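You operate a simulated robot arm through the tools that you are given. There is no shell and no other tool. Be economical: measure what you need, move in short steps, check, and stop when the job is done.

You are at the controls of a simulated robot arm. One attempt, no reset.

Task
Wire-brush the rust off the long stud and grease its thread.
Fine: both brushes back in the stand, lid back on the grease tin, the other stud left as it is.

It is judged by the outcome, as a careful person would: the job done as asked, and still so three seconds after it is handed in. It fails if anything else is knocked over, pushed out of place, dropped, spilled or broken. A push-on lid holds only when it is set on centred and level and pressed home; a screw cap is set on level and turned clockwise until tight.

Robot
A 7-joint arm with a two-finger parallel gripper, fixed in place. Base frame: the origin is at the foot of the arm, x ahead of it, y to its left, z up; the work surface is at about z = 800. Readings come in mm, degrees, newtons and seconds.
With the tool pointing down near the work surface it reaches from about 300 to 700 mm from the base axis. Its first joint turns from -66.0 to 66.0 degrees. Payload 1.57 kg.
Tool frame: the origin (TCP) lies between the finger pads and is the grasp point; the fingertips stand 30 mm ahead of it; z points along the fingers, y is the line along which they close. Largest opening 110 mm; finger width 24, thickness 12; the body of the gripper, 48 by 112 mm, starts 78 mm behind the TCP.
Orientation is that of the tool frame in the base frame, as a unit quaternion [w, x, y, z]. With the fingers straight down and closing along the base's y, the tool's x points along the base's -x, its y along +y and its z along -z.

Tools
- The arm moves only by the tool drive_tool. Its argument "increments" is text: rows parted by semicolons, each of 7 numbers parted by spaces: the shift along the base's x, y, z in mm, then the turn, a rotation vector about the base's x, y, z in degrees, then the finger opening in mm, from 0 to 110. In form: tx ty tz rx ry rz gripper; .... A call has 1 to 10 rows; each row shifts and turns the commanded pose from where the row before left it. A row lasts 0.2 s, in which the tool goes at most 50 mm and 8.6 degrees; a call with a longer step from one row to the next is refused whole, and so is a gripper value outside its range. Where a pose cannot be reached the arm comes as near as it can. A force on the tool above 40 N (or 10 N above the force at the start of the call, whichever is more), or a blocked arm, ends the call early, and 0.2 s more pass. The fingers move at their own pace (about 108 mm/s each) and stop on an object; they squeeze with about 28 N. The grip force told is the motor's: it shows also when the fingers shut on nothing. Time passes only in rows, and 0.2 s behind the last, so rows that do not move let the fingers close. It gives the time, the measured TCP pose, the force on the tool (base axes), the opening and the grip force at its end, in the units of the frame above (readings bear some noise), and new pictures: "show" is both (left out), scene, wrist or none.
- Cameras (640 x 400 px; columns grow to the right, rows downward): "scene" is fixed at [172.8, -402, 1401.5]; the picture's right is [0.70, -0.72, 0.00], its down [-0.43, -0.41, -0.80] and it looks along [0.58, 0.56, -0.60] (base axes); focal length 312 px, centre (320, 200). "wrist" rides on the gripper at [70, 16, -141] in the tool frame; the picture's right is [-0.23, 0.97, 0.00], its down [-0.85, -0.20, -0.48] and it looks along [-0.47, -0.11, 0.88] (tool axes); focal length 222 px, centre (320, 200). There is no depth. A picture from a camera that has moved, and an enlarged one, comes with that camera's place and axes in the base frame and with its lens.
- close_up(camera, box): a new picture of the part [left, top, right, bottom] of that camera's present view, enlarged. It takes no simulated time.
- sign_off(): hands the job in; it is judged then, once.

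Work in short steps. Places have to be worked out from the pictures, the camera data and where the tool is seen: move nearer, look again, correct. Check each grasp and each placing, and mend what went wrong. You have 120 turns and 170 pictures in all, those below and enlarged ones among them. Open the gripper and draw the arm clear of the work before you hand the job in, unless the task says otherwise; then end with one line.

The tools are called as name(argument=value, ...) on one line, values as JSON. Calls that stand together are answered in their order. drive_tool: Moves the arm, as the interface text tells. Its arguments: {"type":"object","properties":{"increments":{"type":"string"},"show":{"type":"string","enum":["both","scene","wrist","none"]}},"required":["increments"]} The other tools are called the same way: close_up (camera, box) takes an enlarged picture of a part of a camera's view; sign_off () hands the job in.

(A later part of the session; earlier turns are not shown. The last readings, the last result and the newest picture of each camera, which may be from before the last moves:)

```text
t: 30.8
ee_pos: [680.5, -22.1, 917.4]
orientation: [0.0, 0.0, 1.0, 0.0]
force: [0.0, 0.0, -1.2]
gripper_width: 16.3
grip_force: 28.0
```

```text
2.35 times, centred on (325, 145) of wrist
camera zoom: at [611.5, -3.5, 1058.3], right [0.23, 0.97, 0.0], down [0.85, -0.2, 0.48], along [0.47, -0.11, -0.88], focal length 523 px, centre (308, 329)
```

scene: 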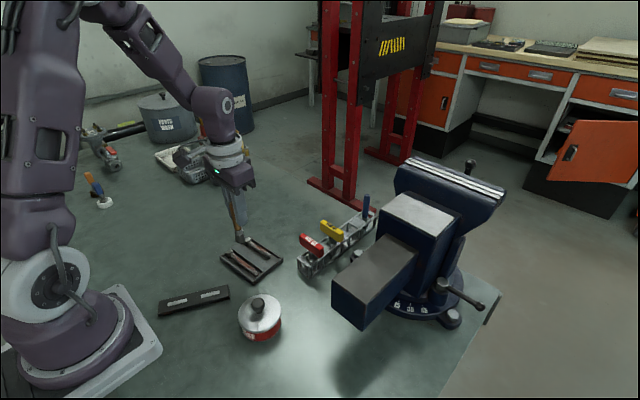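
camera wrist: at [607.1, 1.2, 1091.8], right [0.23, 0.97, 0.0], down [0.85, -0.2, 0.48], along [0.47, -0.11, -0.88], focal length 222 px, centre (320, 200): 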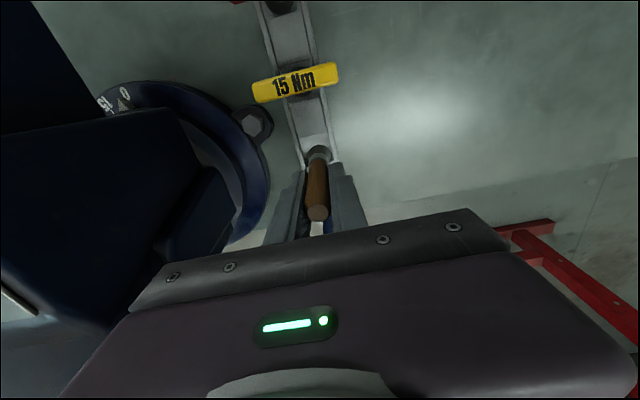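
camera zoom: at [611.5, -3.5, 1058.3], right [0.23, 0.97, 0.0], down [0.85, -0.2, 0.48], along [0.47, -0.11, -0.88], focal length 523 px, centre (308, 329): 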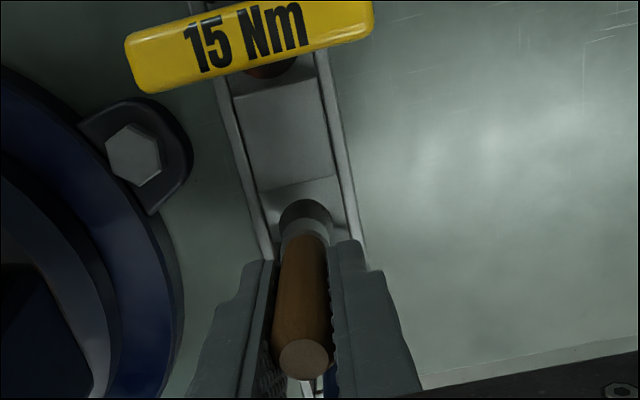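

The bristles are entering the slot and centred between the rails. I continue slowly.

drive_tool(increments="1 1 -10 0 0 0 5; 0 0 -8 0 0 0 5; 0 0 0 0 0 0 5", show="none")

close_up(camera="scene", box=[325, 190, 385, 250])

```text
t: 31.6
ee_pos: [682.1, -19.7, 899.4]
orientation: [0.0, 0.0, 1.0, 0.0]
force: [-0.7, -0.7, -0.7]
gripper_width: 16.8
grip_force: 28.0
```

```text
6.67 times, centred on (355, 220) of scene
camera zoom: at [172.8, -402.0, 1401.5], right [0.7, -0.72, 0.0], down [-0.43, -0.41, -0.8], along [0.58, 0.56, -0.6], focal length 2080 px, centre (87, 67)
```

zoom: 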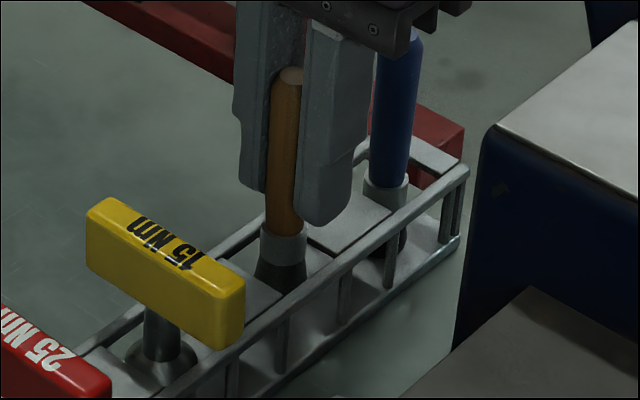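

Entering cleanly; ~17 mm remain. Descend until light contact.

drive_tool(increments="0 0 -8 0 0 0 5; 0 0 -5 0 0 0 5; 0 0 -2 0 0 0 5; 0 0 0 0 0 0 5", show="none")

close_up(camera="scene", box=[325, 190, 385, 250])

```text
t: 32.6
ee_pos: [682.3, -19.3, 884.7]
orientation: [0.0, -0.001, 1.0, 0.0]
force: [0.1, 0.5, 0.5]
gripper_width: 16.5
grip_force: 27.9
```

```text
6.67 times, centred on (355, 220) of scene
camera zoom: at [172.8, -402.0, 1401.5], right [0.7, -0.72, 0.0], down [-0.43, -0.41, -0.8], along [0.58, 0.56, -0.6], focal length 2080 px, centre (87, 67)
```

zoom: 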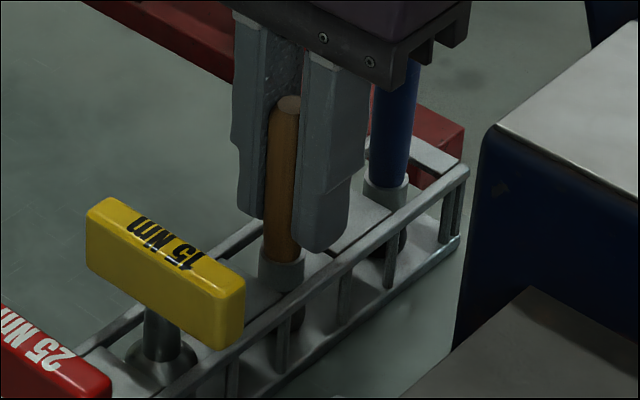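

Almost at its original depth; a few mm more.

drive_tool(increments="0 0 -2 0 0 0 5; 0 0 -1 0 0 0 5; 0 0 0 0 0 0 5", show="none")

```text
t: 33.4
ee_pos: [683.4, -19.2, 882.1]
orientation: [0.002, 0.001, 1.0, 0.0]
force: [0.2, -0.4, 23.7]
gripper_width: 16.5
grip_force: 27.8
```

Bottomed at 23.7 N. I back off a hair and open.

drive_tool(increments="0 0 0.7 0 0 0 5; 0 0 0 0 0 0 40; 0 0 0 0 0 0 50; 0 0 0 0 0 0 50", show="none")

close_up(camera="scene", box=[325, 180, 385, 240])

```text
t: 34.4
ee_pos: [683.1, -19.3, 882.1]
orientation: [0.0, 0.0, 1.0, -0.001]
force: [0.4, 0.1, 0.0]
gripper_width: 50.0
grip_force: 0.0
```

```text
6.67 times, centred on (355, 210) of scene
camera zoom: at [172.8, -402.0, 1401.5], right [0.7, -0.72, 0.0], down [-0.43, -0.41, -0.8], along [0.58, 0.56, -0.6], focal length 2080 px, centre (87, 133)
```

zoom: 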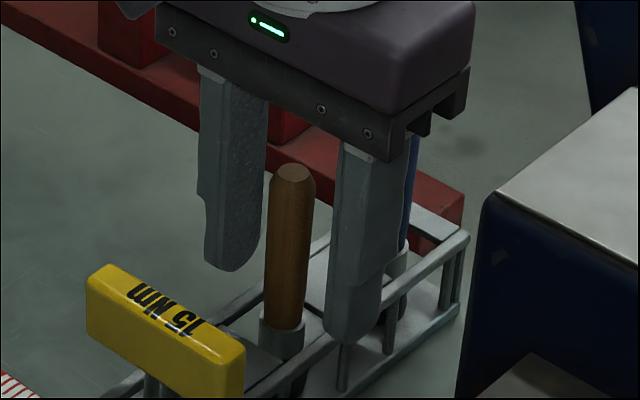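

The wire brush stands in its slot. I retreat upward and move to the grease tin to view its lid.

drive_tool(increments="0 0 30 0 0 0 50; 0 0 45 0 0 0 50; -15 0 40 0 0 0 60; -45 0 20 0 0 0 60; -48 0 0 0 0 0 60; -48 0 0 0 0 0 60; -48 0 0 0 0 0 60; -48 -5 0 0 0 0 60; -40 -10 0 0 0 0 60; 0 0 0 0 0 0 60", show="wrist")

close_up(camera="scene", box=[310, 170, 410, 270])

```text
t: 36.6
ee_pos: [391.5, -33.6, 1016.6]
orientation: [0.0, 0.0, 1.0, 0.0]
force: [-1.2, 0.2, -0.4]
gripper_width: 60.3
grip_force: 0.1
camera wrist: at [321.3, -16.2, 1156.8], right [0.23, 0.97, 0.0], down [0.85, -0.2, 0.48], along [0.47, -0.11, -0.88], focal length 222 px, centre (320, 200)
```

wrist: 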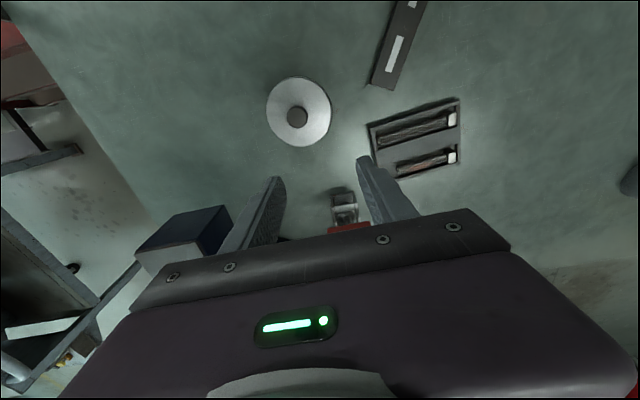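

```text
4.00 times, centred on (360, 220) of scene
camera zoom: at [172.8, -402.0, 1401.5], right [0.7, -0.72, 0.0], down [-0.43, -0.41, -0.8], along [0.58, 0.56, -0.6], focal length 1248 px, centre (160, 120)
```

zoom: 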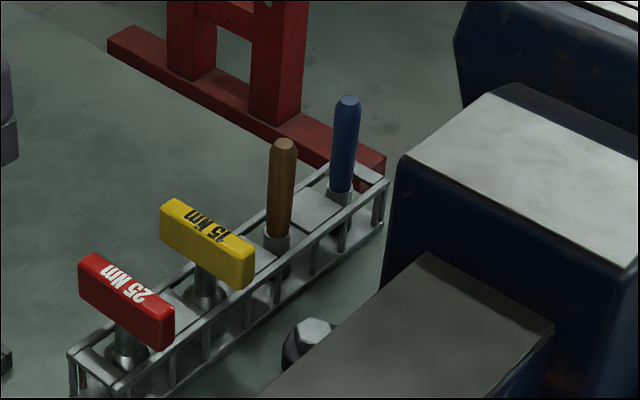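

Everything stands fine. I measure the tin precisely with enlarged views.

close_up(camera="wrist", box=[255, 65, 345, 155])

close_up(camera="scene", box=[225, 280, 300, 355])

```text
4.44 times, centred on (300, 110) of wrist
camera zoom: at [321.3, -16.2, 1156.8], right [0.23, 0.97, 0.0], down [0.85, -0.2, 0.48], along [0.47, -0.11, -0.88], focal length 987 px, centre (409, 600)
```

zoom: 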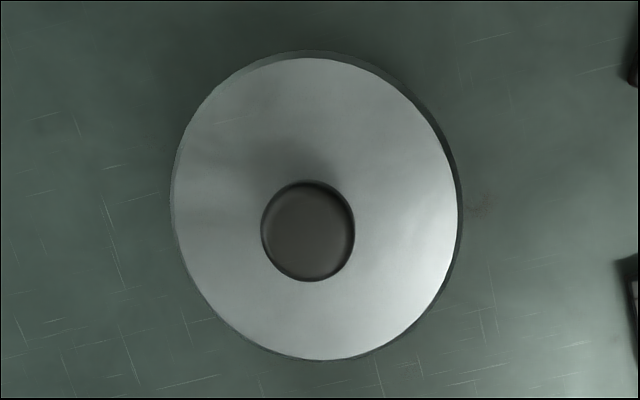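

```text
5.33 times, centred on (262, 318) of scene
camera zoom: at [172.8, -402.0, 1401.5], right [0.7, -0.72, 0.0], down [-0.43, -0.41, -0.8], along [0.58, 0.56, -0.6], focal length 1664 px, centre (627, -427)
```

zoom: 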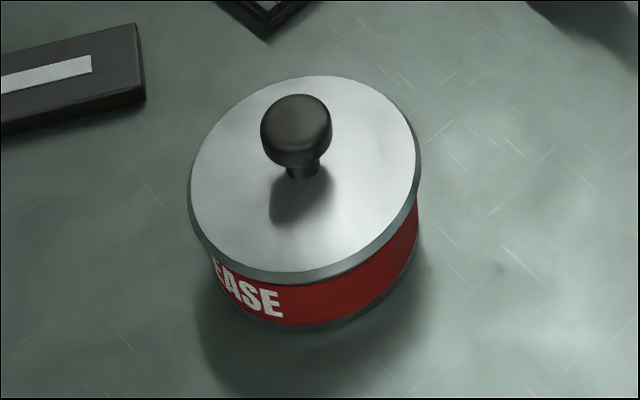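

Lid top ≈ z 841, centre ≈ (354,-53), knob ~26 mm wide with top ≈ z 868. I move above it and look closer.

drive_tool(increments="-20 -10 -30 0 0 0 60; -15.5 -7.5 -40 0 0 0 60; 0 0 -16 0 0 0 60; 0 0 0 0 0 0 60", show="wrist")

close_up(camera="scene", box=[215, 250, 305, 340])

```text
t: 37.6
ee_pos: [355.5, -49.4, 931.6]
orientation: [0.0, -0.001, 1.0, 0.0]
force: [1.2, -0.1, 0.8]
gripper_width: 60.1
grip_force: 0.1
camera wrist: at [285.2, -31.8, 1071.8], right [0.23, 0.97, 0.0], down [0.85, -0.2, 0.48], along [0.47, -0.11, -0.88], focal length 222 px, centre (320, 200)
```

wrist: 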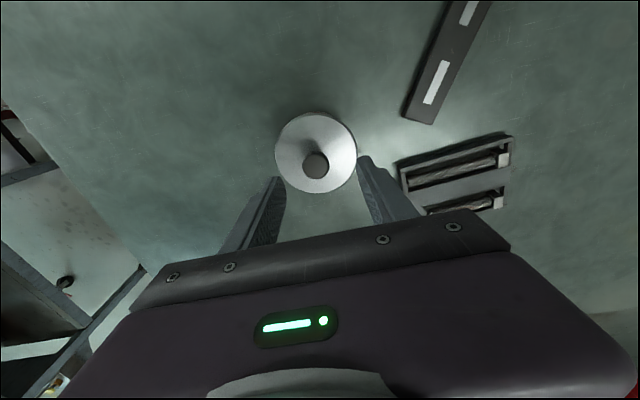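

```text
4.44 times, centred on (260, 295) of scene
camera zoom: at [172.8, -402.0, 1401.5], right [0.7, -0.72, 0.0], down [-0.43, -0.41, -0.8], along [0.58, 0.56, -0.6], focal length 1387 px, centre (587, -222)
```

zoom: 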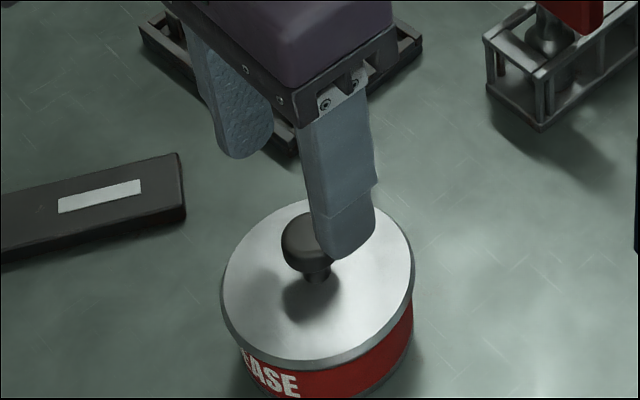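

Knob centre ≈ (353.5,-51.5). I correct by (-2,-2), descend to z≈878 and close on the knob.

drive_tool(increments="-2 -2 -25 0 0 0 60; 0 0 -22 0 0 0 60; 0 0 -6 0 0 0 60; 0 0 0 0 0 0 35; 0 0 0 0 0 0 15; 0 0 0 0 0 0 15; 0 0 0 0 0 0 15", show="none")

close_up(camera="scene", box=[215, 250, 305, 340])

```text
t: 39.2
ee_pos: [352.8, -51.3, 881.5]
orientation: [0.0, 0.0, 1.0, 0.0]
force: [-0.3, -0.3, -0.2]
gripper_width: 23.7
grip_force: 28.2
```

```text
4.44 times, centred on (260, 295) of scene
camera zoom: at [172.8, -402.0, 1401.5], right [0.7, -0.72, 0.0], down [-0.43, -0.41, -0.8], along [0.58, 0.56, -0.6], focal length 1387 px, centre (587, -222)
```

zoom: 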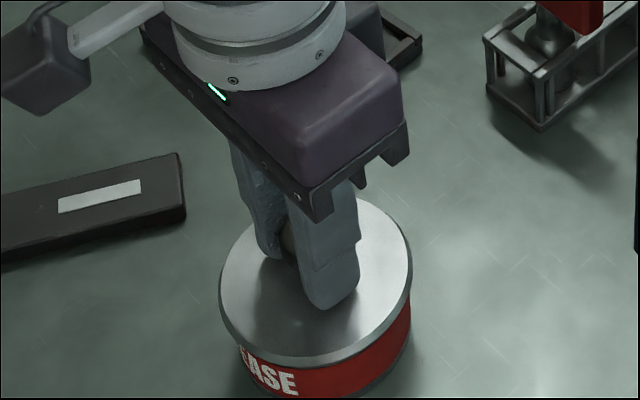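

Knob gripped (23.7 mm). I lift gently and check that only the lid comes.

drive_tool(increments="0 0 3 0 0 0 15; 0 0 4 0 0 0 15; 0 0 5 0 0 0 15; 0 0 0 0 0 0 15", show="none")

close_up(camera="scene", box=[215, 250, 305, 340])

```text
t: 40.2
ee_pos: [352.1, -51.3, 892.1]
orientation: [-0.001, 0.0, 1.0, 0.0]
force: [0.0, 0.8, -0.2]
gripper_width: 23.7
grip_force: 28.1
```

```text
4.44 times, centred on (260, 295) of scene
camera zoom: at [172.8, -402.0, 1401.5], right [0.7, -0.72, 0.0], down [-0.43, -0.41, -0.8], along [0.58, 0.56, -0.6], focal length 1387 px, centre (587, -222)
```

zoom: 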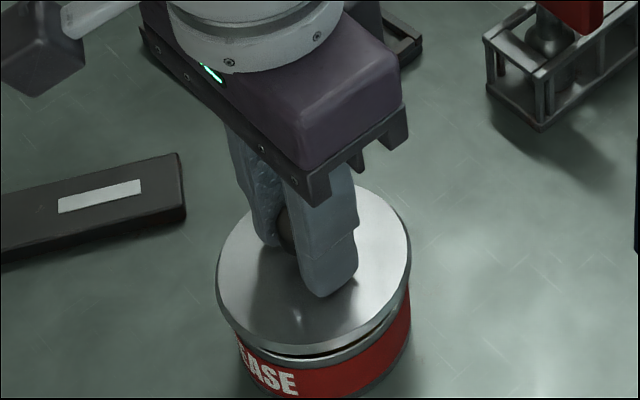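

The lid separates while the tin stays. I raise it and carry it to the free spot near (340,-165).

drive_tool(increments="0 0 20 0 0 0 15; 0 0 25 0 0 0 15; -3 -35 0 0 0 0 15; -5 -40 0 0 0 0 15; -5 -38 0 0 0 0 15; 0 0 -20 0 0 0 15; 0 0 0 0 0 0 15", show="scene")

close_up(camera="scene", box=[200, 250, 340, 390])

```text
t: 41.8
ee_pos: [338.8, -167.8, 917.6]
orientation: [0.0, 0.0, 1.0, 0.0]
force: [-0.2, 0.0, -0.4]
gripper_width: 23.7
grip_force: 28.2
```

scene: 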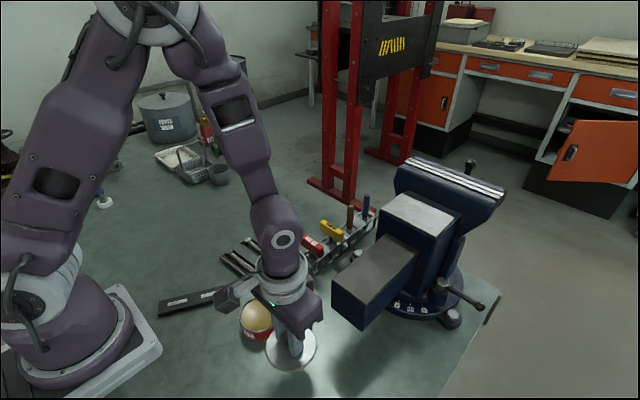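

```text
2.86 times, centred on (270, 320) of scene
camera zoom: at [172.8, -402.1, 1401.5], right [0.7, -0.72, 0.0], down [-0.43, -0.41, -0.8], along [0.58, 0.56, -0.6], focal length 892 px, centre (463, -143)
```

zoom: 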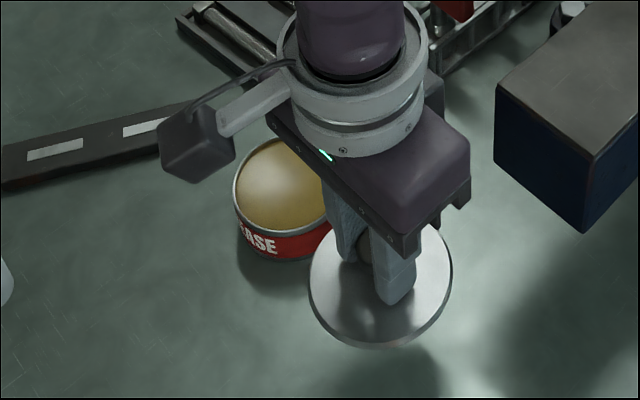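

The tin is open with grease inside; the lid hangs level. I lower toward the table.

drive_tool(increments="0 0 -25 0 0 0 15; 0 0 -25 0 0 0 15; 0 0 -8 0 0 0 15; 0 0 0 0 0 0 15", show="none")

drive_tool(increments="0 0 -3 0 0 0 15; 0 0 -2 0 0 0 15; 0 0 0 0 0 0 15", show="none")

close_up(camera="scene", box=[230, 300, 330, 400])

```text
t: 42.8
ee_pos: [338.9, -166.0, 857.0]
orientation: [0.0, 0.0, 1.0, 0.0]
force: [0.1, 0.5, -0.8]
gripper_width: 23.7
grip_force: 28.3
```

```text
t: 43.6
ee_pos: [340.3, -166.2, 854.2]
orientation: [0.0, -0.001, 1.0, 0.001]
force: [-0.3, 0.8, -0.2]
gripper_width: 23.9
grip_force: 27.9
```

```text
4.00 times, centred on (280, 350) of scene
camera zoom: at [172.8, -402.0, 1401.5], right [0.7, -0.72, 0.0], down [-0.43, -0.41, -0.8], along [0.58, 0.56, -0.6], focal length 1248 px, centre (480, -400)
```

zoom: 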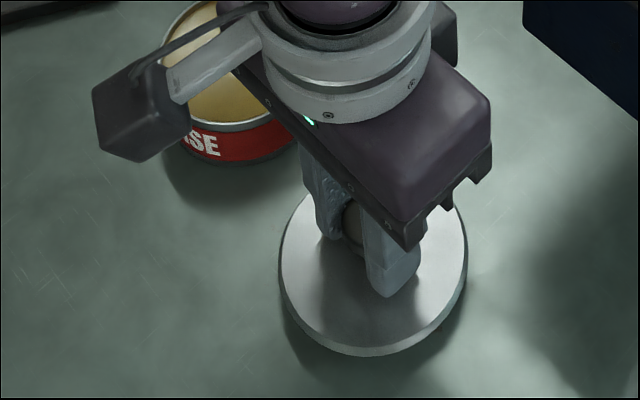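

Still slightly above the table; continue in 2 mm steps.

drive_tool(increments="0 0 -2 0 0 0 15; 0 0 -2 0 0 0 15; 0 0 0 0 0 0 15", show="none")

drive_tool(increments="0 0 -2 0 0 0 15; 0 0 0 0 0 0 15", show="none")

```text
t: 44.4
ee_pos: [338.8, -164.8, 849.9]
orientation: [0.0, 0.0, 1.0, 0.0]
force: [0.9, -0.8, 0.1]
gripper_width: 23.7
grip_force: 28.0
```

```text
t: 45.0
ee_pos: [340.0, -164.6, 846.9]
orientation: [0.0, 0.0, 1.0, 0.0]
force: [0.6, 0.5, -0.8]
gripper_width: 23.3
grip_force: 27.8
```

drive_tool(increments="0 0 -2 0 0 0 15; 0 0 0 0 0 0 15", show="none")

drive_tool(increments="0 0 -1.5 0 0 0 15; 0 0 0 0 0 0 15", show="none")

close_up(camera="scene", box=[230, 300, 330, 400])

```text
t: 45.6
ee_pos: [340.0, -166.4, 843.6]
orientation: [0.0, 0.0, 1.0, 0.001]
force: [0.0, 0.2, -1.0]
gripper_width: 23.8
grip_force: 27.9
```

```text
t: 46.2
ee_pos: [339.5, -166.3, 843.2]
orientation: [0.001, 0.0, 1.0, 0.0]
force: [0.0, -0.8, -0.3]
gripper_width: 23.7
grip_force: 28.1
```

```text
4.00 times, centred on (280, 350) of scene
camera zoom: at [172.8, -402.0, 1401.5], right [0.7, -0.72, 0.0], down [-0.43, -0.41, -0.8], along [0.58, 0.56, -0.6], focal length 1248 px, centre (480, -400)
```

zoom: 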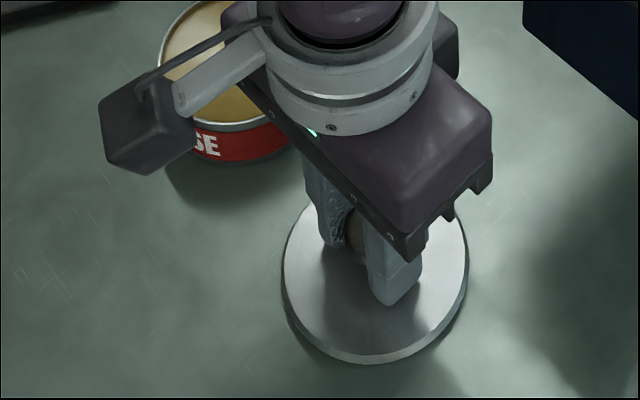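

Very close to the table; continue.

drive_tool(increments="0 0 -1.5 0 0 0 15; 0 0 0 0 0 0 15", show="none")

drive_tool(increments="0 0 -1.5 0 0 0 15; 0 0 0 0 0 0 15", show="none")

```text
t: 46.8
ee_pos: [339.7, -166.9, 841.5]
orientation: [0.0, 0.001, 1.0, 0.0]
force: [-0.1, 0.2, -0.6]
gripper_width: 23.4
grip_force: 28.0
```

```text
t: 47.4
ee_pos: [340.3, -166.1, 838.9]
orientation: [0.0, 0.0, 1.0, 0.0]
force: [0.6, 0.3, 0.3]
gripper_width: 23.4
grip_force: 27.8
```

drive_tool(increments="0 0 -1.5 0 0 0 15; 0 0 0 0 0 0 15", show="none")

close_up(camera="scene", box=[230, 300, 330, 400])

```text
t: 48.0
ee_pos: [339.7, -166.0, 839.6]
orientation: [0.0, 0.001, 1.0, 0.0]
force: [-3.0, 2.5, 28.7]
gripper_width: 23.7
grip_force: 28.2
```

```text
4.00 times, centred on (280, 350) of scene
camera zoom: at [172.5, -401.8, 1401.6], right [0.7, -0.72, 0.0], down [-0.43, -0.41, -0.8], along [0.58, 0.56, -0.59], focal length 1248 px, centre (480, -400)
```

zoom: 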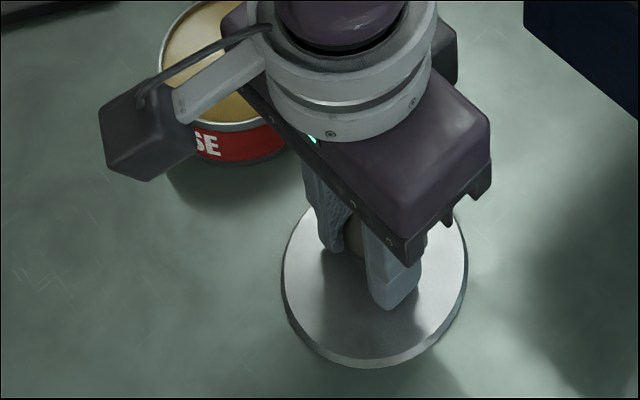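

Lid is on the table (28.7 N). I ease off, open, and rise.

drive_tool(increments="0 0 1 0 0 0 15; 0 0 0 0 0 0 45; 0 0 0 0 0 0 55; 0 0 25 0 0 0 55; 0 0 40 0 0 0 55; 0 0 45 0 0 0 55; 0 0 45 0 0 0 55; 0 0 30 0 0 0 55; 0 0 0 0 0 0 55", show="both")

```text
t: 50.0
ee_pos: [339.9, -164.3, 1022.5]
orientation: [0.0, 0.001, 1.0, 0.001]
force: [0.0, 0.0, 0.1]
gripper_width: 54.8
grip_force: 0.1
camera wrist: at [272.0, -147.8, 1164.2], right [0.23, 0.97, 0.0], down [0.85, -0.2, 0.48], along [0.47, -0.11, -0.88], focal length 222 px, centre (320, 200)
```

scene: 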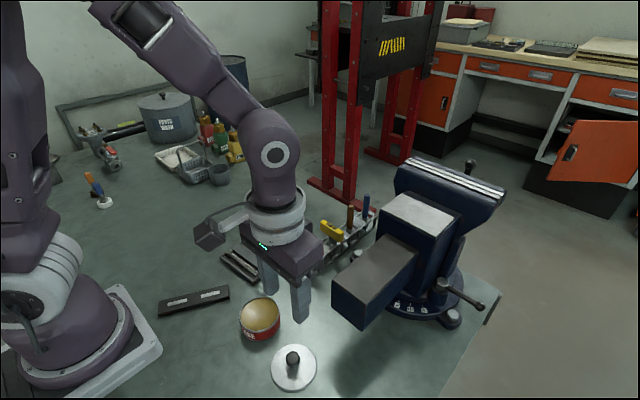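
wrist: 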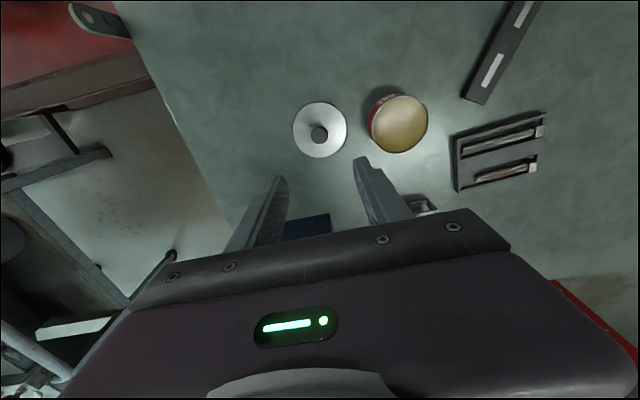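

The lid is flat on the table, tin open. Now I head to the blue brush and test how far the arm reaches with the tool vertical.

drive_tool(increments="20 40 0 0 0 0 55; 40 30 0 0 0 0 55; 40 30 0 0 0 0 55; 40 25 0 0 0 0 55; 45 15 0 0 0 0 55; 45 5 0 0 0 0 55; 45 0 -10 0 0 0 55; 40 0 -25 0 0 0 55; 25 0 -15 0 0 0 55; 0 0 0 0 0 0 55", show="none")

drive_tool(increments="20 0 -10 0 0 0 55; 15 0 0 0 0 0 55; 15 0 0 0 0 0 55; 15 0 0 0 0 0 55; 0 0 0 0 0 0 55", show="scene")

close_up(camera="scene", box=[310, 130, 410, 240])

```text
t: 52.2
ee_pos: [679.7, -20.9, 976.0]
orientation: [-0.001, 0.0, 1.0, 0.0]
force: [0.2, -0.5, -0.3]
gripper_width: 54.7
grip_force: 0.0
```

```text
t: 53.4
ee_pos: [692.2, -19.9, 970.9]
orientation: [0.0, 0.001, 1.0, 0.0]
force: [0.1, -0.4, 0.2]
gripper_width: 55.1
grip_force: 0.0
out of reach, approached as far as the arm can: row 1, 2, 3, 4
```

scene: 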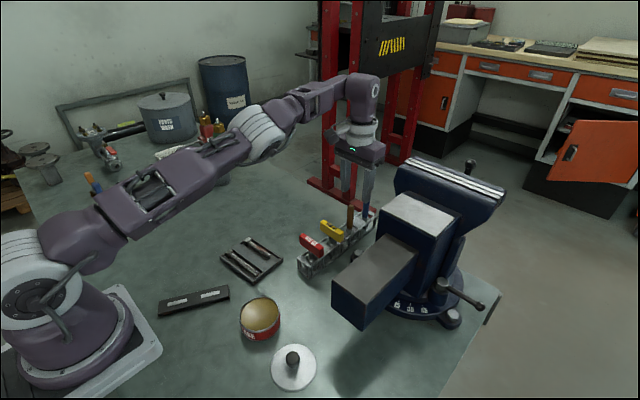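

```text
3.64 times, centred on (360, 185) of scene
camera zoom: at [172.8, -402.0, 1401.5], right [0.7, -0.72, 0.0], down [-0.43, -0.41, -0.8], along [0.58, 0.56, -0.6], focal length 1135 px, centre (174, 254)
```

zoom: 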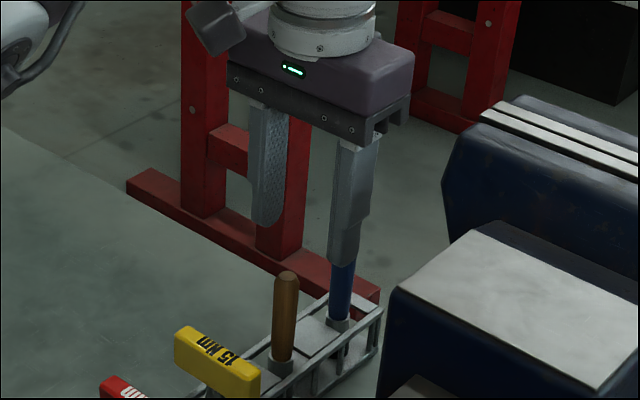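

Vertical reach tops out at ~692 mm, so I tilt the tool 17° outward (fingers forward) and then advance over the blue handle.

drive_tool(increments="-10 0 0 0 0 0 55; 0 0 0 0 -8.5 0 55; 0 0 0 0 -8.5 0 55; 20 0 0 0 0 0 55; 20 0 0 0 0 0 55; 15 0 0 0 0 0 55; 0 0 0 0 0 0 55", show="both")

close_up(camera="scene", box=[310, 130, 410, 240])

```text
t: 55.0
ee_pos: [733.8, -20.6, 972.2]
orientation: [0.148, 0.0, 0.989, 0.0]
force: [0.2, 0.3, -0.3]
gripper_width: 54.8
grip_force: 0.0
out of reach, approached as far as the arm can: row 1
camera wrist: at [626.4, -3.0, 1085.7], right [0.22, 0.97, 0.07], down [0.68, -0.2, 0.71], along [0.7, -0.11, -0.7], focal length 222 px, centre (320, 200)
```

scene: 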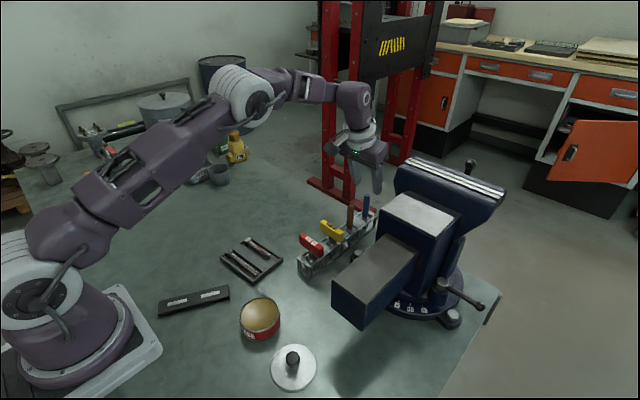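
wrist: 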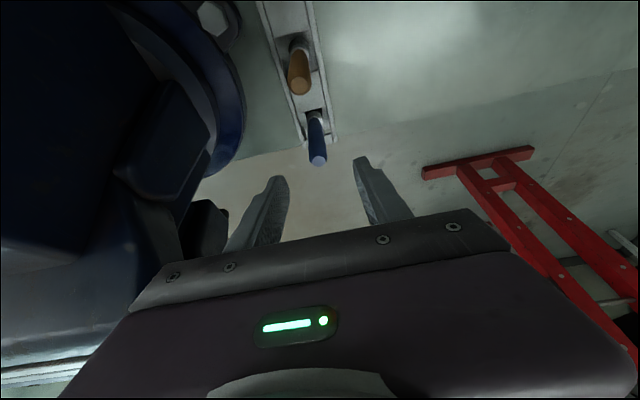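

```text
3.64 times, centred on (360, 185) of scene
camera zoom: at [172.8, -402.0, 1401.5], right [0.7, -0.72, 0.0], down [-0.43, -0.41, -0.8], along [0.58, 0.56, -0.6], focal length 1135 px, centre (174, 254)
```

zoom: 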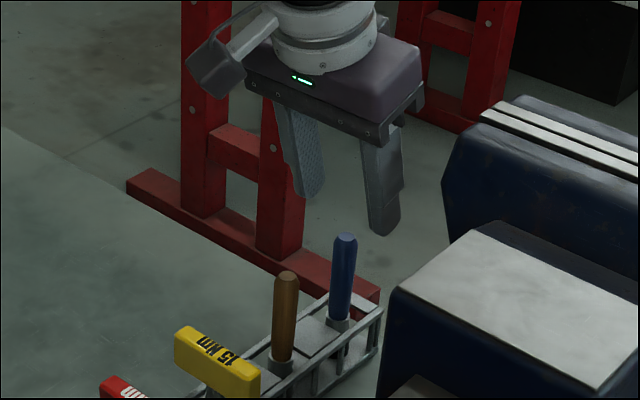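

Blue handle top ≈ (747,-20,910), and the vise face is near y≈-109, leaving >30 mm clearance. I advance 12 mm and descend in steps to z≈892.

drive_tool(increments="12 0 -20 0 0 0 46; 0 0 -25 0 0 0 46; 0 0 0 0 0 0 46", show="wrist")

close_up(camera="scene", box=[320, 150, 410, 240])

```text
t: 55.8
ee_pos: [748.0, -17.8, 925.2]
orientation: [0.147, 0.0, 0.989, 0.0]
force: [0.0, 0.9, -0.4]
gripper_width: 46.0
grip_force: 0.1
camera wrist: at [640.5, -1.6, 1041.2], right [0.22, 0.97, 0.07], down [0.68, -0.2, 0.71], along [0.7, -0.11, -0.7], focal length 222 px, centre (320, 200)
```

wrist: 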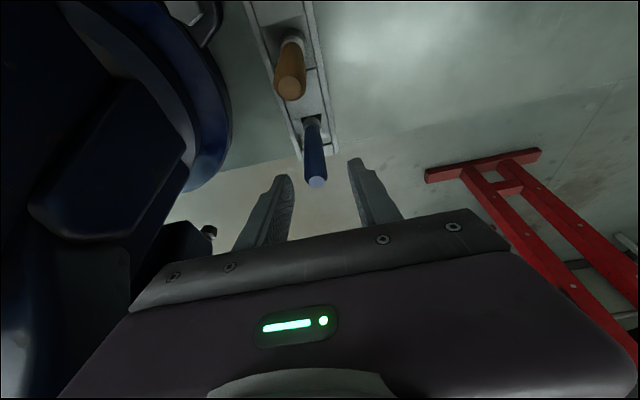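

```text
4.44 times, centred on (365, 195) of scene
camera zoom: at [172.8, -402.0, 1401.5], right [0.7, -0.72, 0.0], down [-0.43, -0.41, -0.8], along [0.58, 0.56, -0.6], focal length 1387 px, centre (120, 222)
```

zoom: 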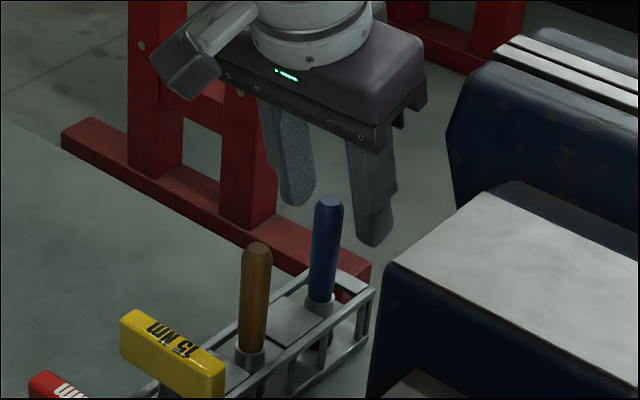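

Handle ≈ (750,-21). I nudge (+2,-2), lower to z≈892, and close.

drive_tool(increments="2 -2 -18 0 0 0 46; 0 0 -15 0 0 0 46; 0 0 0 0 0 0 20; 0 0 0 0 0 0 5; 0 0 0 0 0 0 5; 0 0 0 0 0 0 5", show="wrist")

close_up(camera="scene", box=[320, 150, 410, 240])

```text
t: 57.2
ee_pos: [749.2, -21.7, 893.1]
orientation: [0.148, 0.0, 0.989, 0.0]
force: [0.6, 0.2, -0.6]
gripper_width: 16.4
grip_force: 28.4
camera wrist: at [642.4, -4.7, 1007.4], right [0.22, 0.97, 0.07], down [0.68, -0.2, 0.71], along [0.7, -0.11, -0.7], focal length 222 px, centre (320, 200)
```

wrist: 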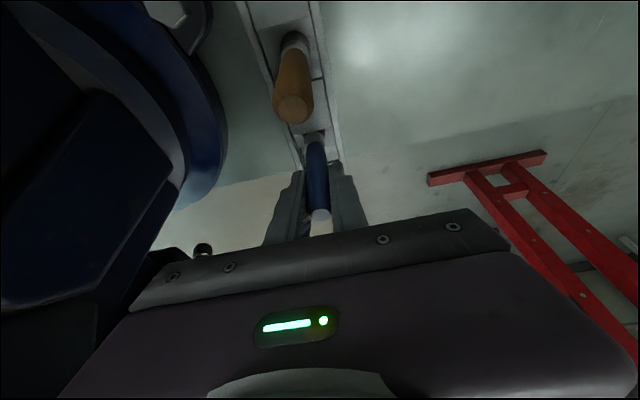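

```text
4.44 times, centred on (365, 195) of scene
camera zoom: at [172.8, -402.0, 1401.5], right [0.7, -0.72, 0.0], down [-0.43, -0.41, -0.8], along [0.58, 0.56, -0.6], focal length 1387 px, centre (120, 222)
```

zoom: 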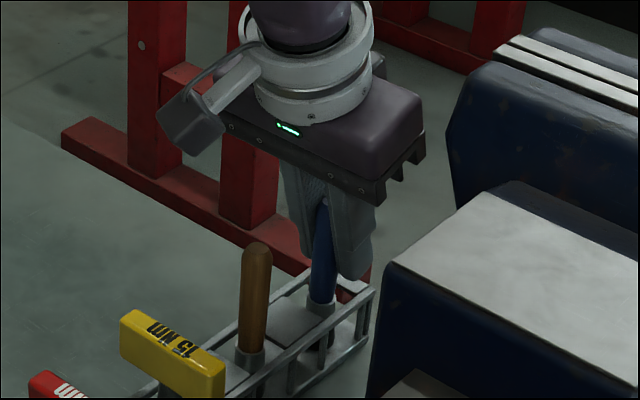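

Grip 16.4 mm. I lift in small steps.

drive_tool(increments="0 0 15 0 0 0 5; 0 0 15 0 0 0 5; 0 0 15 0 0 0 5; 0 0 10 0 0 0 5; 0 0 0 0 0 0 5", show="none")

close_up(camera="scene", box=[320, 150, 410, 240])

```text
t: 58.4
ee_pos: [751.3, -21.4, 947.0]
orientation: [0.148, -0.001, 0.989, 0.0]
force: [0.2, -0.9, -0.4]
gripper_width: 16.6
grip_force: 27.9
```

```text
4.44 times, centred on (365, 195) of scene
camera zoom: at [172.8, -402.0, 1401.5], right [0.7, -0.72, 0.0], down [-0.43, -0.41, -0.8], along [0.58, 0.56, -0.6], focal length 1387 px, centre (120, 222)
```

zoom: 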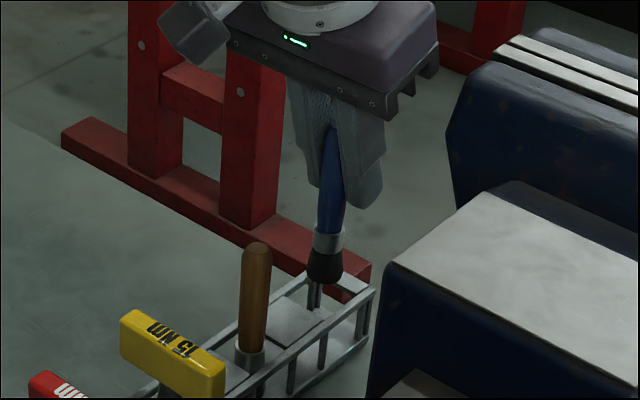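

The black-bristled grease brush is out. I move sideways (+y) away from the stand, then inward toward the tin, keeping the tilt so the brush stays vertical.

drive_tool(increments="-3 30 8 0 0 0 5; -10 40 8 0 0 0 5; -30 35 0 0 0 0 5; -48 5 0 0 0 0 5; -48 0 0 0 0 0 5; -48 0 0 0 0 0 5; -48 0 0 0 0 0 5; -48 -20 0 0 0 0 5; -40 -20 0 0 0 0 5; 0 0 0 0 0 0 5", show="both")

```text
refused: row 8 steps farther than a row can; nothing moved
```

drive_tool(increments="-3 30 8 0 0 0 5; -10 40 8 0 0 0 5; -30 35 0 0 0 0 5; -48 5 0 0 0 0 5; -48 0 0 0 0 0 5; -48 0 0 0 0 0 5; -48 0 0 0 0 0 5; -44 -20 0 0 0 0 5; -40 -20 0 0 0 0 5; 0 0 0 0 0 0 5", show="both")

```text
t: 60.6
ee_pos: [428.0, 48.5, 962.5]
orientation: [0.148, 0.0, 0.989, 0.0]
force: [0.5, -0.6, -1.3]
gripper_width: 16.4
grip_force: 28.0
camera wrist: at [320.7, 65.7, 1076.2], right [0.22, 0.97, 0.07], down [0.68, -0.2, 0.71], along [0.7, -0.11, -0.7], focal length 222 px, centre (320, 200)
```

scene: 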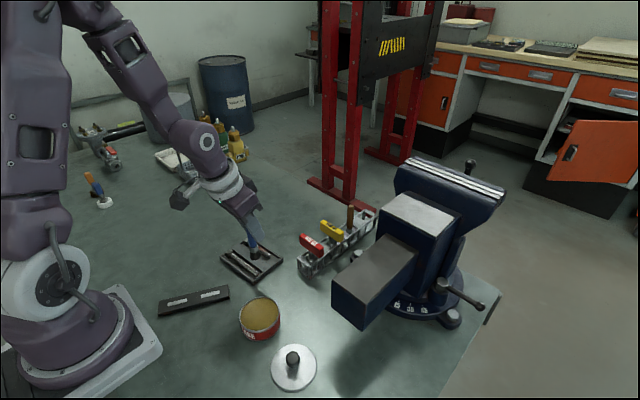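
wrist: 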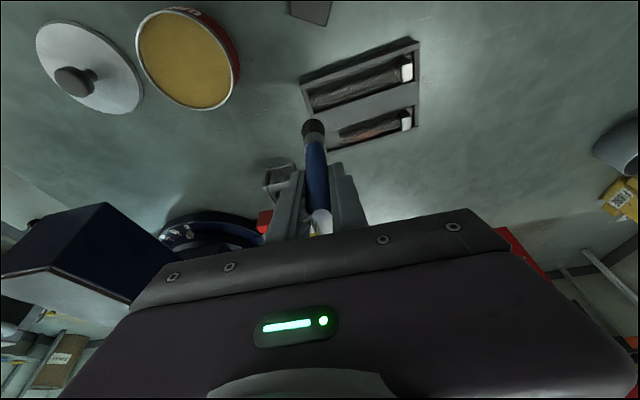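

The grease tin centre is near (352,-52). I move the brush over it.

drive_tool(increments="-25 -35 3 0 0 0 5; -25 -35 0 0 0 0 5; -24 -30 0 0 0 0 5; 0 0 0 0 0 0 5", show="both")

close_up(camera="scene", box=[210, 250, 310, 350])

```text
t: 61.6
ee_pos: [355.8, -51.3, 966.8]
orientation: [0.148, 0.0, 0.989, 0.0]
force: [-0.4, 0.5, -1.0]
gripper_width: 16.9
grip_force: 28.1
camera wrist: at [248.7, -33.3, 1081.7], right [0.22, 0.97, 0.07], down [0.68, -0.2, 0.71], along [0.7, -0.11, -0.7], focal length 222 px, centre (320, 200)
```

scene: 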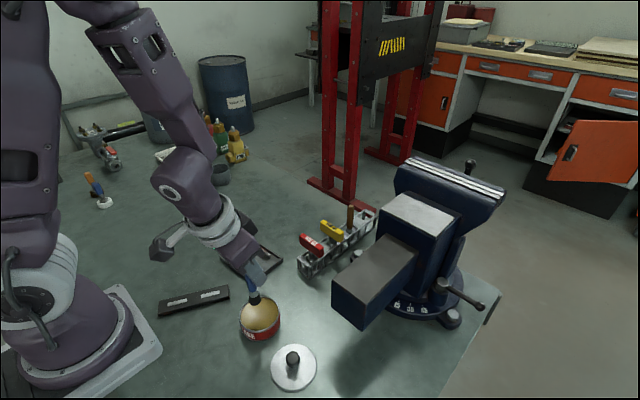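
wrist: 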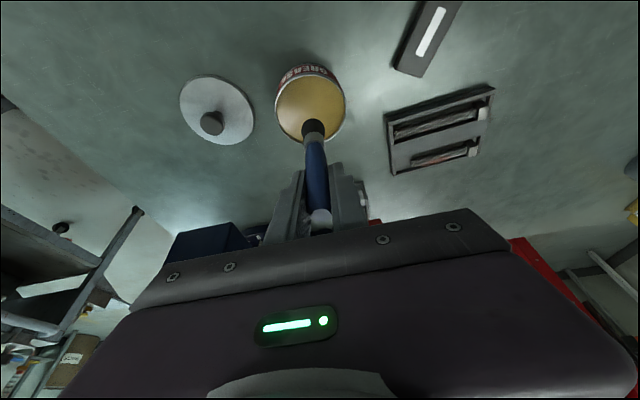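

```text
4.00 times, centred on (260, 300) of scene
camera zoom: at [172.8, -402.1, 1401.5], right [0.7, -0.72, 0.0], down [-0.43, -0.41, -0.8], along [0.58, 0.56, -0.6], focal length 1248 px, centre (560, -200)
```

zoom: 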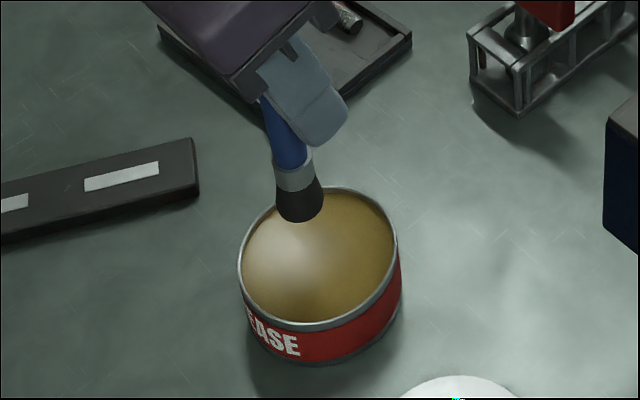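

Tip is at ≈(352,-51,872), above the grease centre. I lower to about the surface.

drive_tool(increments="2 -3 -20 0 0 0 5; 0 0 -18 0 0 0 5; 0 0 0 0 0 0 5", show="none")

close_up(camera="scene", box=[210, 260, 310, 360])

```text
t: 62.4
ee_pos: [358.1, -56.2, 929.6]
orientation: [0.147, 0.001, 0.989, 0.0]
force: [-0.3, 0.3, -1.0]
gripper_width: 16.6
grip_force: 27.5
```

```text
4.00 times, centred on (260, 310) of scene
camera zoom: at [172.8, -402.1, 1401.5], right [0.7, -0.72, 0.0], down [-0.43, -0.41, -0.8], along [0.58, 0.56, -0.6], focal length 1248 px, centre (560, -240)
```

zoom: 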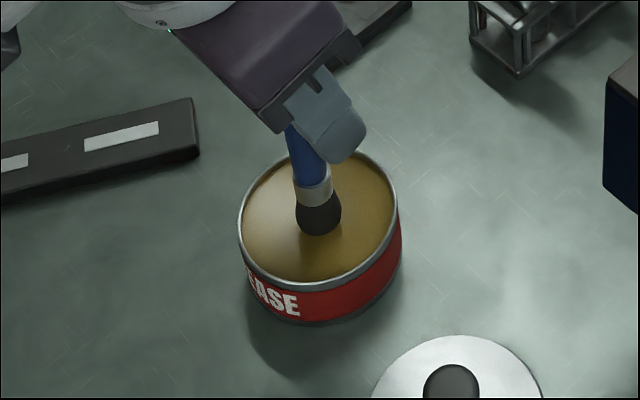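

Bristles are just above the surface. I dip ~8 mm, swirl slightly and check.

drive_tool(increments="0 0 -5 0 0 0 5; 0 0 -4 0 0 0 5; 0 0 0 0 0 0 5", show="none")

close_up(camera="scene", box=[230, 270, 290, 330])

```text
t: 63.2
ee_pos: [359.0, -55.0, 921.0]
orientation: [0.147, 0.001, 0.989, -0.001]
force: [0.3, -0.6, 20.9]
gripper_width: 16.6
grip_force: 28.4
```

```text
6.67 times, centred on (260, 300) of scene
camera zoom: at [172.6, -402.0, 1401.6], right [0.7, -0.72, 0.0], down [-0.43, -0.41, -0.8], along [0.58, 0.56, -0.59], focal length 2080 px, centre (720, -467)
```

zoom: 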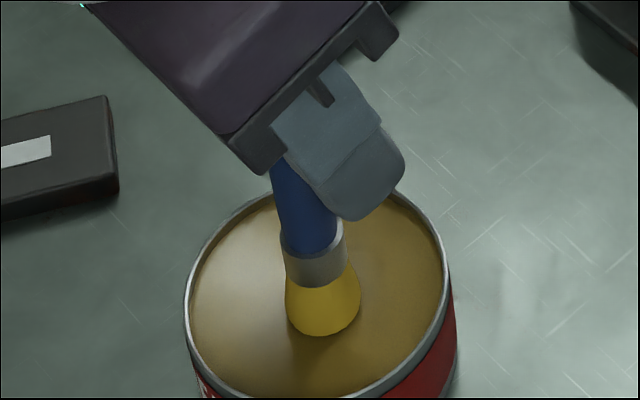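

Bristles turned grease-yellow: loaded. I lift and carry it over the long stud.

drive_tool(increments="0 0 10 0 0 0 5; 0 0 35 0 0 0 5; 12 30 0 0 0 0 5; 15 40 0 0 0 0 5; 15 40 0 0 0 0 5; 20 43 0 0 0 0 5; 0 0 -15 0 0 0 5; 0 0 0 0 0 0 5", show="both")

close_up(camera="scene", box=[205, 210, 295, 290])

close_up(camera="wrist", box=[255, 60, 405, 210])

```text
t: 65.0
ee_pos: [419.3, 99.6, 950.8]
orientation: [0.148, 0.001, 0.989, 0.0]
force: [-1.5, 0.3, -0.3]
gripper_width: 16.2
grip_force: 28.6
camera wrist: at [311.7, 116.7, 1064.1], right [0.22, 0.97, 0.07], down [0.68, -0.2, 0.71], along [0.7, -0.11, -0.7], focal length 222 px, centre (320, 200)
```

scene: 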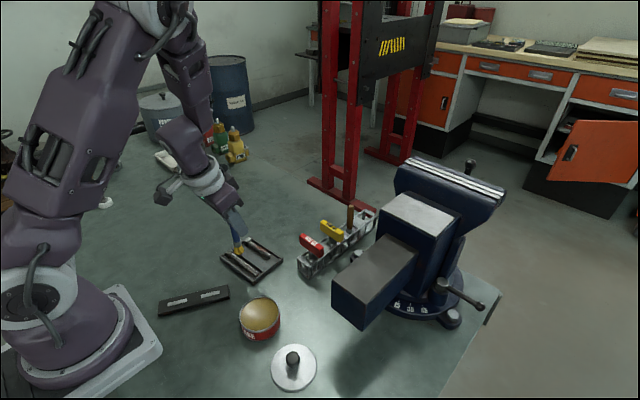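
wrist: 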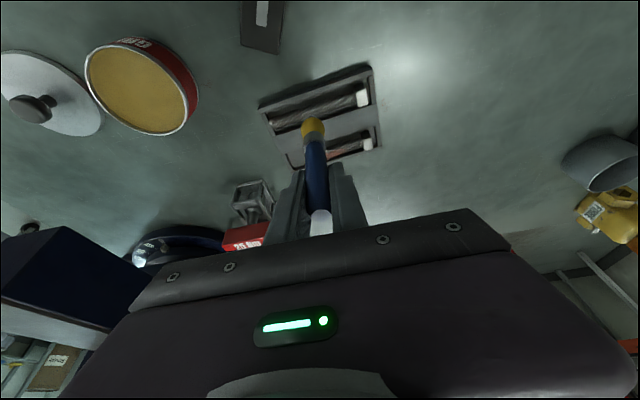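

```text
5.00 times, centred on (250, 250) of scene
camera zoom: at [172.9, -402.0, 1401.5], right [0.7, -0.72, 0.0], down [-0.43, -0.41, -0.8], along [0.58, 0.56, -0.6], focal length 1560 px, centre (670, -50)
```

zoom: 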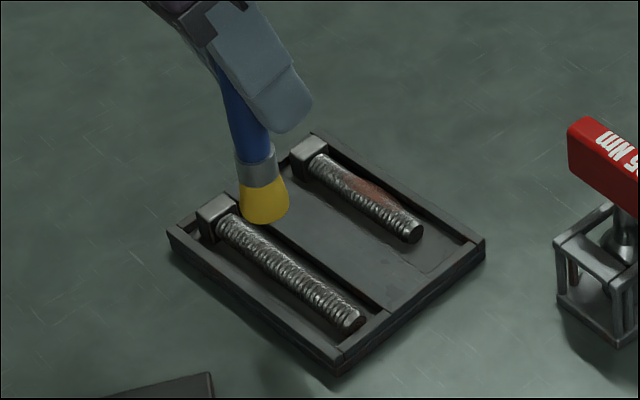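

```text
2.67 times, centred on (330, 135) of wrist
camera zoom: at [311.7, 116.7, 1064.1], right [0.22, 0.97, 0.07], down [0.68, -0.2, 0.71], along [0.7, -0.11, -0.7], focal length 592 px, centre (293, 373)
```

zoom: 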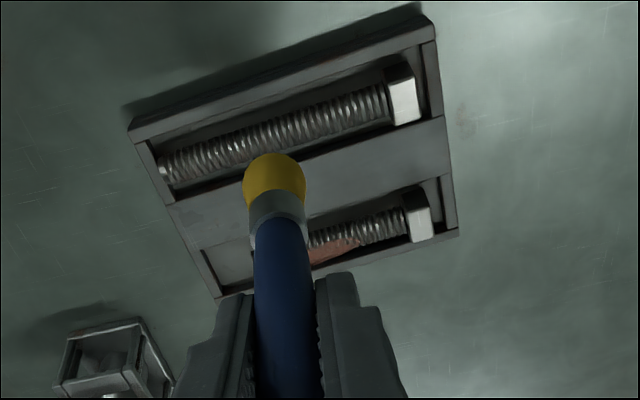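

Tip is near (414,100,857), stud centreline is x≈420.5 here, so I shift +7 and descend partway.

drive_tool(increments="7 0 -15 0 0 0 5; 0 0 -13 0 0 0 5; 0 0 0 0 0 0 5", show="none")

close_up(camera="scene", box=[220, 230, 280, 280])

close_up(camera="wrist", box=[255, 60, 405, 210])

```text
t: 65.8
ee_pos: [426.3, 96.9, 920.9]
orientation: [0.148, 0.0, 0.989, 0.0]
force: [-0.4, 0.3, -0.9]
gripper_width: 16.4
grip_force: 27.6
```

```text
8.00 times, centred on (250, 255) of scene
camera zoom: at [172.8, -402.0, 1401.5], right [0.7, -0.72, 0.0], down [-0.43, -0.41, -0.8], along [0.58, 0.56, -0.6], focal length 2496 px, centre (880, -240)
```

zoom: 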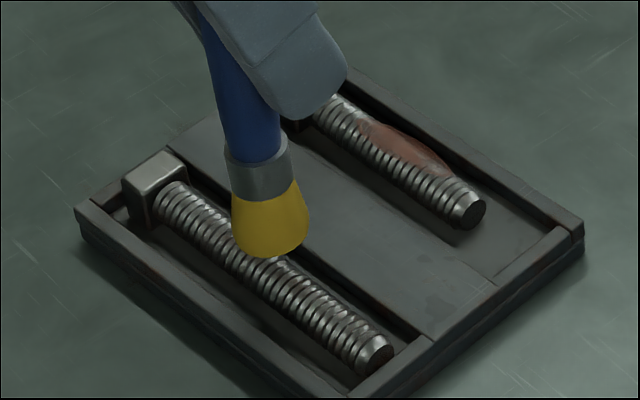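

```text
2.67 times, centred on (330, 135) of wrist
camera zoom: at [318.4, 113.4, 1036.2], right [0.22, 0.97, 0.07], down [0.68, -0.2, 0.71], along [0.7, -0.11, -0.7], focal length 592 px, centre (293, 373)
```

zoom: 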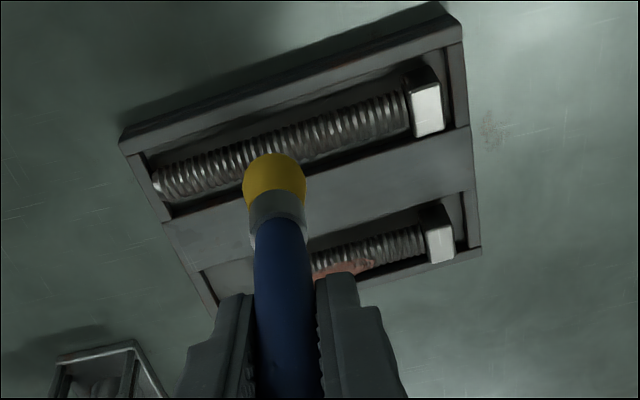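

Aligned with the stud. I lower in small steps until light contact.

drive_tool(increments="-1 0 -5 0 0 0 5; 0 0 -2 0 0 0 5; 0 0 0 0 0 0 5", show="none")

drive_tool(increments="0 0 -2 0 0 0 5; 0 0 0 0 0 0 5", show="none")

```text
t: 66.6
ee_pos: [425.8, 97.3, 914.8]
orientation: [0.147, 0.0, 0.989, 0.001]
force: [0.2, 0.0, -0.6]
gripper_width: 16.4
grip_force: 28.0
```

```text
t: 67.2
ee_pos: [425.6, 97.0, 913.9]
orientation: [0.147, 0.0, 0.989, 0.0]
force: [-0.7, -0.7, -0.5]
gripper_width: 16.9
grip_force: 28.2
```

drive_tool(increments="0 0 -2 0 0 0 5; 0 0 0 0 0 0 5", show="none")

close_up(camera="scene", box=[220, 230, 280, 280])

```text
t: 67.8
ee_pos: [426.2, 97.7, 910.1]
orientation: [0.148, 0.001, 0.989, -0.001]
force: [-0.4, -0.1, -0.4]
gripper_width: 16.3
grip_force: 27.9
```

```text
8.00 times, centred on (250, 255) of scene
camera zoom: at [172.8, -402.0, 1401.5], right [0.7, -0.72, 0.0], down [-0.43, -0.41, -0.8], along [0.58, 0.56, -0.6], focal length 2496 px, centre (880, -240)
```

zoom: 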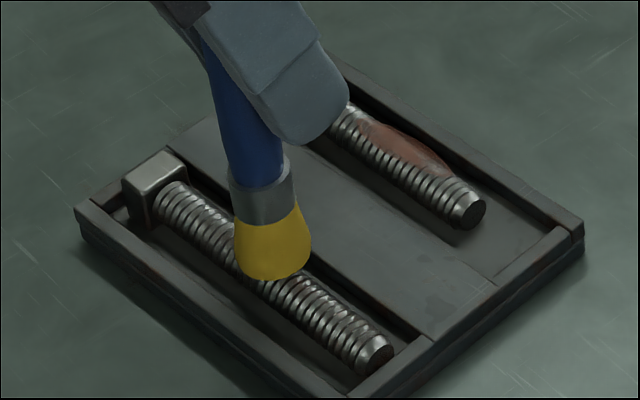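

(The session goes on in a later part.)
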